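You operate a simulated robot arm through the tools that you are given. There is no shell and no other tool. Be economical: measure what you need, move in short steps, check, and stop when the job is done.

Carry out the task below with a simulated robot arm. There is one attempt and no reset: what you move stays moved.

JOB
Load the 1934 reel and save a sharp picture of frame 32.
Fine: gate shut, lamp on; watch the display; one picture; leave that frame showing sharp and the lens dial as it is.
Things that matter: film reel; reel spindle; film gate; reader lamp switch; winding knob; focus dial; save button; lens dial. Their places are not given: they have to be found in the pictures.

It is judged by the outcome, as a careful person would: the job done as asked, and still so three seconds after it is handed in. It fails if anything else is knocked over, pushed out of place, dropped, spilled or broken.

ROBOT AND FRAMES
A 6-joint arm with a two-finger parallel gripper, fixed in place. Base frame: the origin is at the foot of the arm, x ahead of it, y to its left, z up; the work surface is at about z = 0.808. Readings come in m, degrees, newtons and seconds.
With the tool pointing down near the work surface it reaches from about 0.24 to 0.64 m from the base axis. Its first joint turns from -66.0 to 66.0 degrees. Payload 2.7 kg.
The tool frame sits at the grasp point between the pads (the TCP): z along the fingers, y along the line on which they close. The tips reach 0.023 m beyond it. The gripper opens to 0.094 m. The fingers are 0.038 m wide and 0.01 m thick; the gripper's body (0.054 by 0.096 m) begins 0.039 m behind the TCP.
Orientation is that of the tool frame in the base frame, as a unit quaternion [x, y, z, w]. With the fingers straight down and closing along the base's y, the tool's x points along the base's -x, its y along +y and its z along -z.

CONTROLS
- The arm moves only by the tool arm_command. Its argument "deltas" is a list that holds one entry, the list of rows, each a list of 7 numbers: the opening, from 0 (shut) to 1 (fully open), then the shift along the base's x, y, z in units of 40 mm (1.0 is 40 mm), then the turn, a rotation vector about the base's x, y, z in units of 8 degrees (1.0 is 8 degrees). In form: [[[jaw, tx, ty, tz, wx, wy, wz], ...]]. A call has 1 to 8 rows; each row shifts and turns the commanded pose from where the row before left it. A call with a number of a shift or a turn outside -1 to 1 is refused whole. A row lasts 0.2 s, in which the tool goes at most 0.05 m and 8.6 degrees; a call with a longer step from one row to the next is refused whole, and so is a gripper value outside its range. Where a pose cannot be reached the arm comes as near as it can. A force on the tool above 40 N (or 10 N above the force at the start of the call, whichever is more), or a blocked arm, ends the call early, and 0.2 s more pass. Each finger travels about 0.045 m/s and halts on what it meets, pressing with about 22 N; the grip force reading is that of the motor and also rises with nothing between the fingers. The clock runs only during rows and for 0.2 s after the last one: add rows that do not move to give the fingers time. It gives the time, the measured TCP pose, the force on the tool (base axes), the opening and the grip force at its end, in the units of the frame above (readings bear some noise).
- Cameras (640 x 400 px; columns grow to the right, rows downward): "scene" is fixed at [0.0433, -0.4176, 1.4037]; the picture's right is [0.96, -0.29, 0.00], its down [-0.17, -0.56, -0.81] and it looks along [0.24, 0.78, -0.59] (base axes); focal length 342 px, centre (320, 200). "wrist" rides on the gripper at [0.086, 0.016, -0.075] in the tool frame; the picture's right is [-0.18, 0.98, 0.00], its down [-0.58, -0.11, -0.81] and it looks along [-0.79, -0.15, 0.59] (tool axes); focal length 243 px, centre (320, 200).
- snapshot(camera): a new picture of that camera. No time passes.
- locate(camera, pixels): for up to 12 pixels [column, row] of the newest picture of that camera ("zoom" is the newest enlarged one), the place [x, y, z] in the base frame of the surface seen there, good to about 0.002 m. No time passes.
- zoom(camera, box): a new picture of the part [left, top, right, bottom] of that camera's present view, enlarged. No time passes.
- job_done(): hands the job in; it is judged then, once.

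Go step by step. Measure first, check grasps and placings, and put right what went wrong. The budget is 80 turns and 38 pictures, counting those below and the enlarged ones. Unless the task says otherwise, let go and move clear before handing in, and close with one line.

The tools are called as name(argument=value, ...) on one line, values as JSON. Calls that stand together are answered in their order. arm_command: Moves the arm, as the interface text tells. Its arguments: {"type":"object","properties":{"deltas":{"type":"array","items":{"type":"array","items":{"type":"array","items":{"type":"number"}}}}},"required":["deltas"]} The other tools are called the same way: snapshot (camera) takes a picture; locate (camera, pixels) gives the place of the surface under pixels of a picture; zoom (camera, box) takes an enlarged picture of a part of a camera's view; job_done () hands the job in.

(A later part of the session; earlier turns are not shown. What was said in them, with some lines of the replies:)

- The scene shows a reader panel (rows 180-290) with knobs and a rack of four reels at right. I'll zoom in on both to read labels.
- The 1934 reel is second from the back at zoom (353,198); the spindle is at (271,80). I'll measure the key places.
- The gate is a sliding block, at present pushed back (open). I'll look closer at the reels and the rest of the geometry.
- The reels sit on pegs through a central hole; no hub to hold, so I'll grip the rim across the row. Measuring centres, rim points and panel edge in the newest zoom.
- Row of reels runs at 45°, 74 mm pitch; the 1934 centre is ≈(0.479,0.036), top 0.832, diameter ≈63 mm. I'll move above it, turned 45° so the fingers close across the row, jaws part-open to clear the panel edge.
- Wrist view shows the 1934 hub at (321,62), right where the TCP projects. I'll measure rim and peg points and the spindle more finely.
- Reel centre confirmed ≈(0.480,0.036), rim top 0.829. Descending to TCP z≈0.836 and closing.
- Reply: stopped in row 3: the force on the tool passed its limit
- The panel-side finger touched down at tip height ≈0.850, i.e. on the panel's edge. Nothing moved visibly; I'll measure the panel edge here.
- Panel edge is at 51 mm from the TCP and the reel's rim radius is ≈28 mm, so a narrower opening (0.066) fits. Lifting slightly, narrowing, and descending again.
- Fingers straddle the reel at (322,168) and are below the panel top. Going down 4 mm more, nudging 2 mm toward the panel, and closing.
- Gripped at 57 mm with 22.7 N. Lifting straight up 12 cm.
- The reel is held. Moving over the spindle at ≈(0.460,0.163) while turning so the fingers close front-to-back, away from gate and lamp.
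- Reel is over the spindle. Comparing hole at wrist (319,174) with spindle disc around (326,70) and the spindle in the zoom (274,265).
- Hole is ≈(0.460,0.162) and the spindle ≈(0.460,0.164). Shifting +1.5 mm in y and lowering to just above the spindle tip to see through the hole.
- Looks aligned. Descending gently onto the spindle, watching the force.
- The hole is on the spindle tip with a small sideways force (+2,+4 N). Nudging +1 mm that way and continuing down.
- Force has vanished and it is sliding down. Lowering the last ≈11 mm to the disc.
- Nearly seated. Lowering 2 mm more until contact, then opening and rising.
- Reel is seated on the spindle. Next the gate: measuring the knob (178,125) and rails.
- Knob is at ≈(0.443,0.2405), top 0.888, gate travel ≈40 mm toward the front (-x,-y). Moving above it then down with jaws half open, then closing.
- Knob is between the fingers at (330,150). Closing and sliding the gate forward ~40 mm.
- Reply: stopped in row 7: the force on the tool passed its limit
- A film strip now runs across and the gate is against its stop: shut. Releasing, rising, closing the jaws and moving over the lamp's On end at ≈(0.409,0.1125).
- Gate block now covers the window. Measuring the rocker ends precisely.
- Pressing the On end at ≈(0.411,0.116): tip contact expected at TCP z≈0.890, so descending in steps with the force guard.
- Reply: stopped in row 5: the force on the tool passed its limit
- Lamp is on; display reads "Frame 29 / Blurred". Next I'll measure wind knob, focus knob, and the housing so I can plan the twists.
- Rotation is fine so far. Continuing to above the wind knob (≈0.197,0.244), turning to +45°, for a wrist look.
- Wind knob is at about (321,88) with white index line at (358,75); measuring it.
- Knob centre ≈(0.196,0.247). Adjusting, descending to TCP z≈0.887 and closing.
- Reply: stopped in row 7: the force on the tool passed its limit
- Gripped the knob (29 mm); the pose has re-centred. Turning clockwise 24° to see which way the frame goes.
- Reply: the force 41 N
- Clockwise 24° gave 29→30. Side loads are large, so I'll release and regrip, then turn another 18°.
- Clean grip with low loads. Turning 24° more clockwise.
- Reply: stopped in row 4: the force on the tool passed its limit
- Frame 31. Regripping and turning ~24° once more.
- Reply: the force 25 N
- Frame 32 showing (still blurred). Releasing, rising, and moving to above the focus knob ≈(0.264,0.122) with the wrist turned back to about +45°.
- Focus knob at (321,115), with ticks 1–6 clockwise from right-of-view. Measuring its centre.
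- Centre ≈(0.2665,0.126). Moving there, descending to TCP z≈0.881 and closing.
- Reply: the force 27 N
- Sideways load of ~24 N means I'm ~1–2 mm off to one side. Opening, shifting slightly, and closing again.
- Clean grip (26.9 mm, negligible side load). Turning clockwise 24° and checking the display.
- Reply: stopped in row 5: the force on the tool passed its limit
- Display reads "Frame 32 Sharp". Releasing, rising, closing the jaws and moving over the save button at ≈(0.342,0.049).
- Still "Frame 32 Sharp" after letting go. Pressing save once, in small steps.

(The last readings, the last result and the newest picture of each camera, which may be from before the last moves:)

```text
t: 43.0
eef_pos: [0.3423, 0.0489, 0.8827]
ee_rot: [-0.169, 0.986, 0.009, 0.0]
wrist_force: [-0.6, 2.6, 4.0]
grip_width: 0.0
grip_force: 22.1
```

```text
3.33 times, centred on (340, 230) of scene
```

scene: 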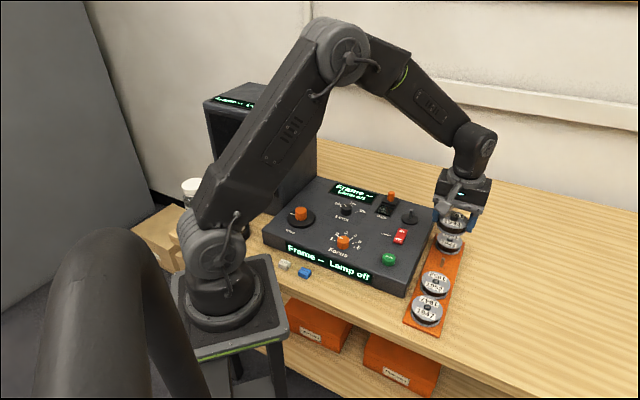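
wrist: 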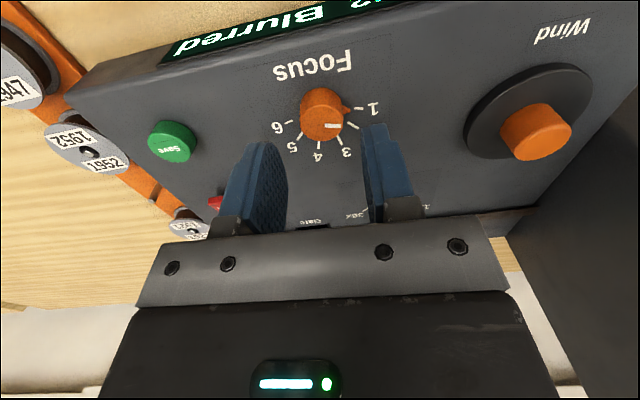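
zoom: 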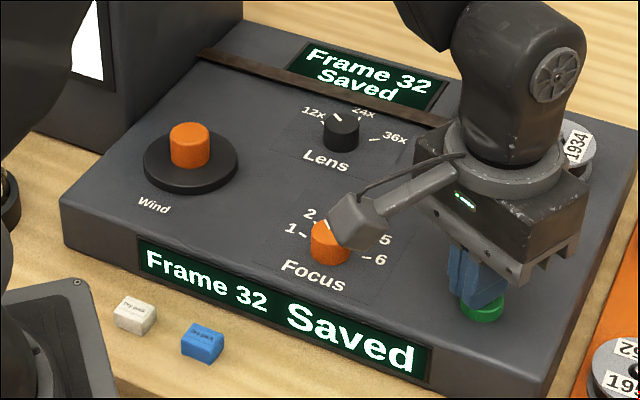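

Display reads "Frame 32 Saved". Rising straight up and clear, then a final look.

arm_command(deltas=[[[0, 0, 0, 0.6, 0, 0, 0], [0, 0, 0, 0.9, 0, 0, 0], [0, 0, 0, 0.9, 0, 0, 0], [0, 0, 0, 0.9, 0, 0, 0], [0, 0, 0, 0.9, 0, 0, 0], [0, 0, 0, 0, 0, 0, 0], [0, 0, 0, 0, 0, 0, 0]]])

zoom(camera="scene", box=[250, 170, 490, 330])

```text
t: 44.6
eef_pos: [0.342, 0.0484, 1.0491]
ee_rot: [-0.17, 0.985, 0.009, 0.0]
wrist_force: [0.5, 0.2, -0.3]
grip_width: 0.0
grip_force: 21.8
```

```text
2.50 times, centred on (370, 250) of scene
```

zoom: 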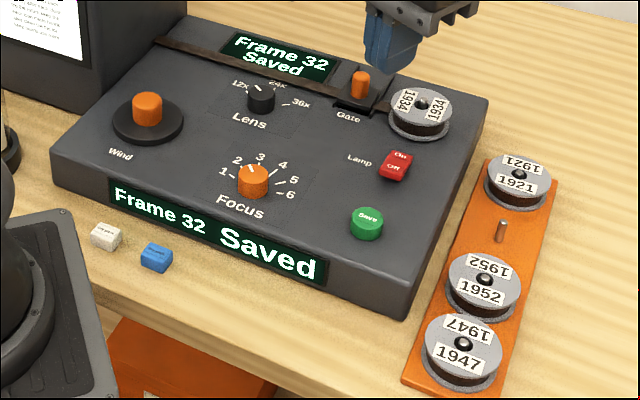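

The display shows "Frame 32 Saved", the gate is shut, the lamp is on, the lens dial is as it was, the other reels are in place, and the arm is clear. Handing in.

job_done()

```text
The job is handed in.
```

The 1934 reel is loaded and one sharp picture of frame 32 is saved; the frame is still showing, with the gate shut, lamp on and lens dial untouched.
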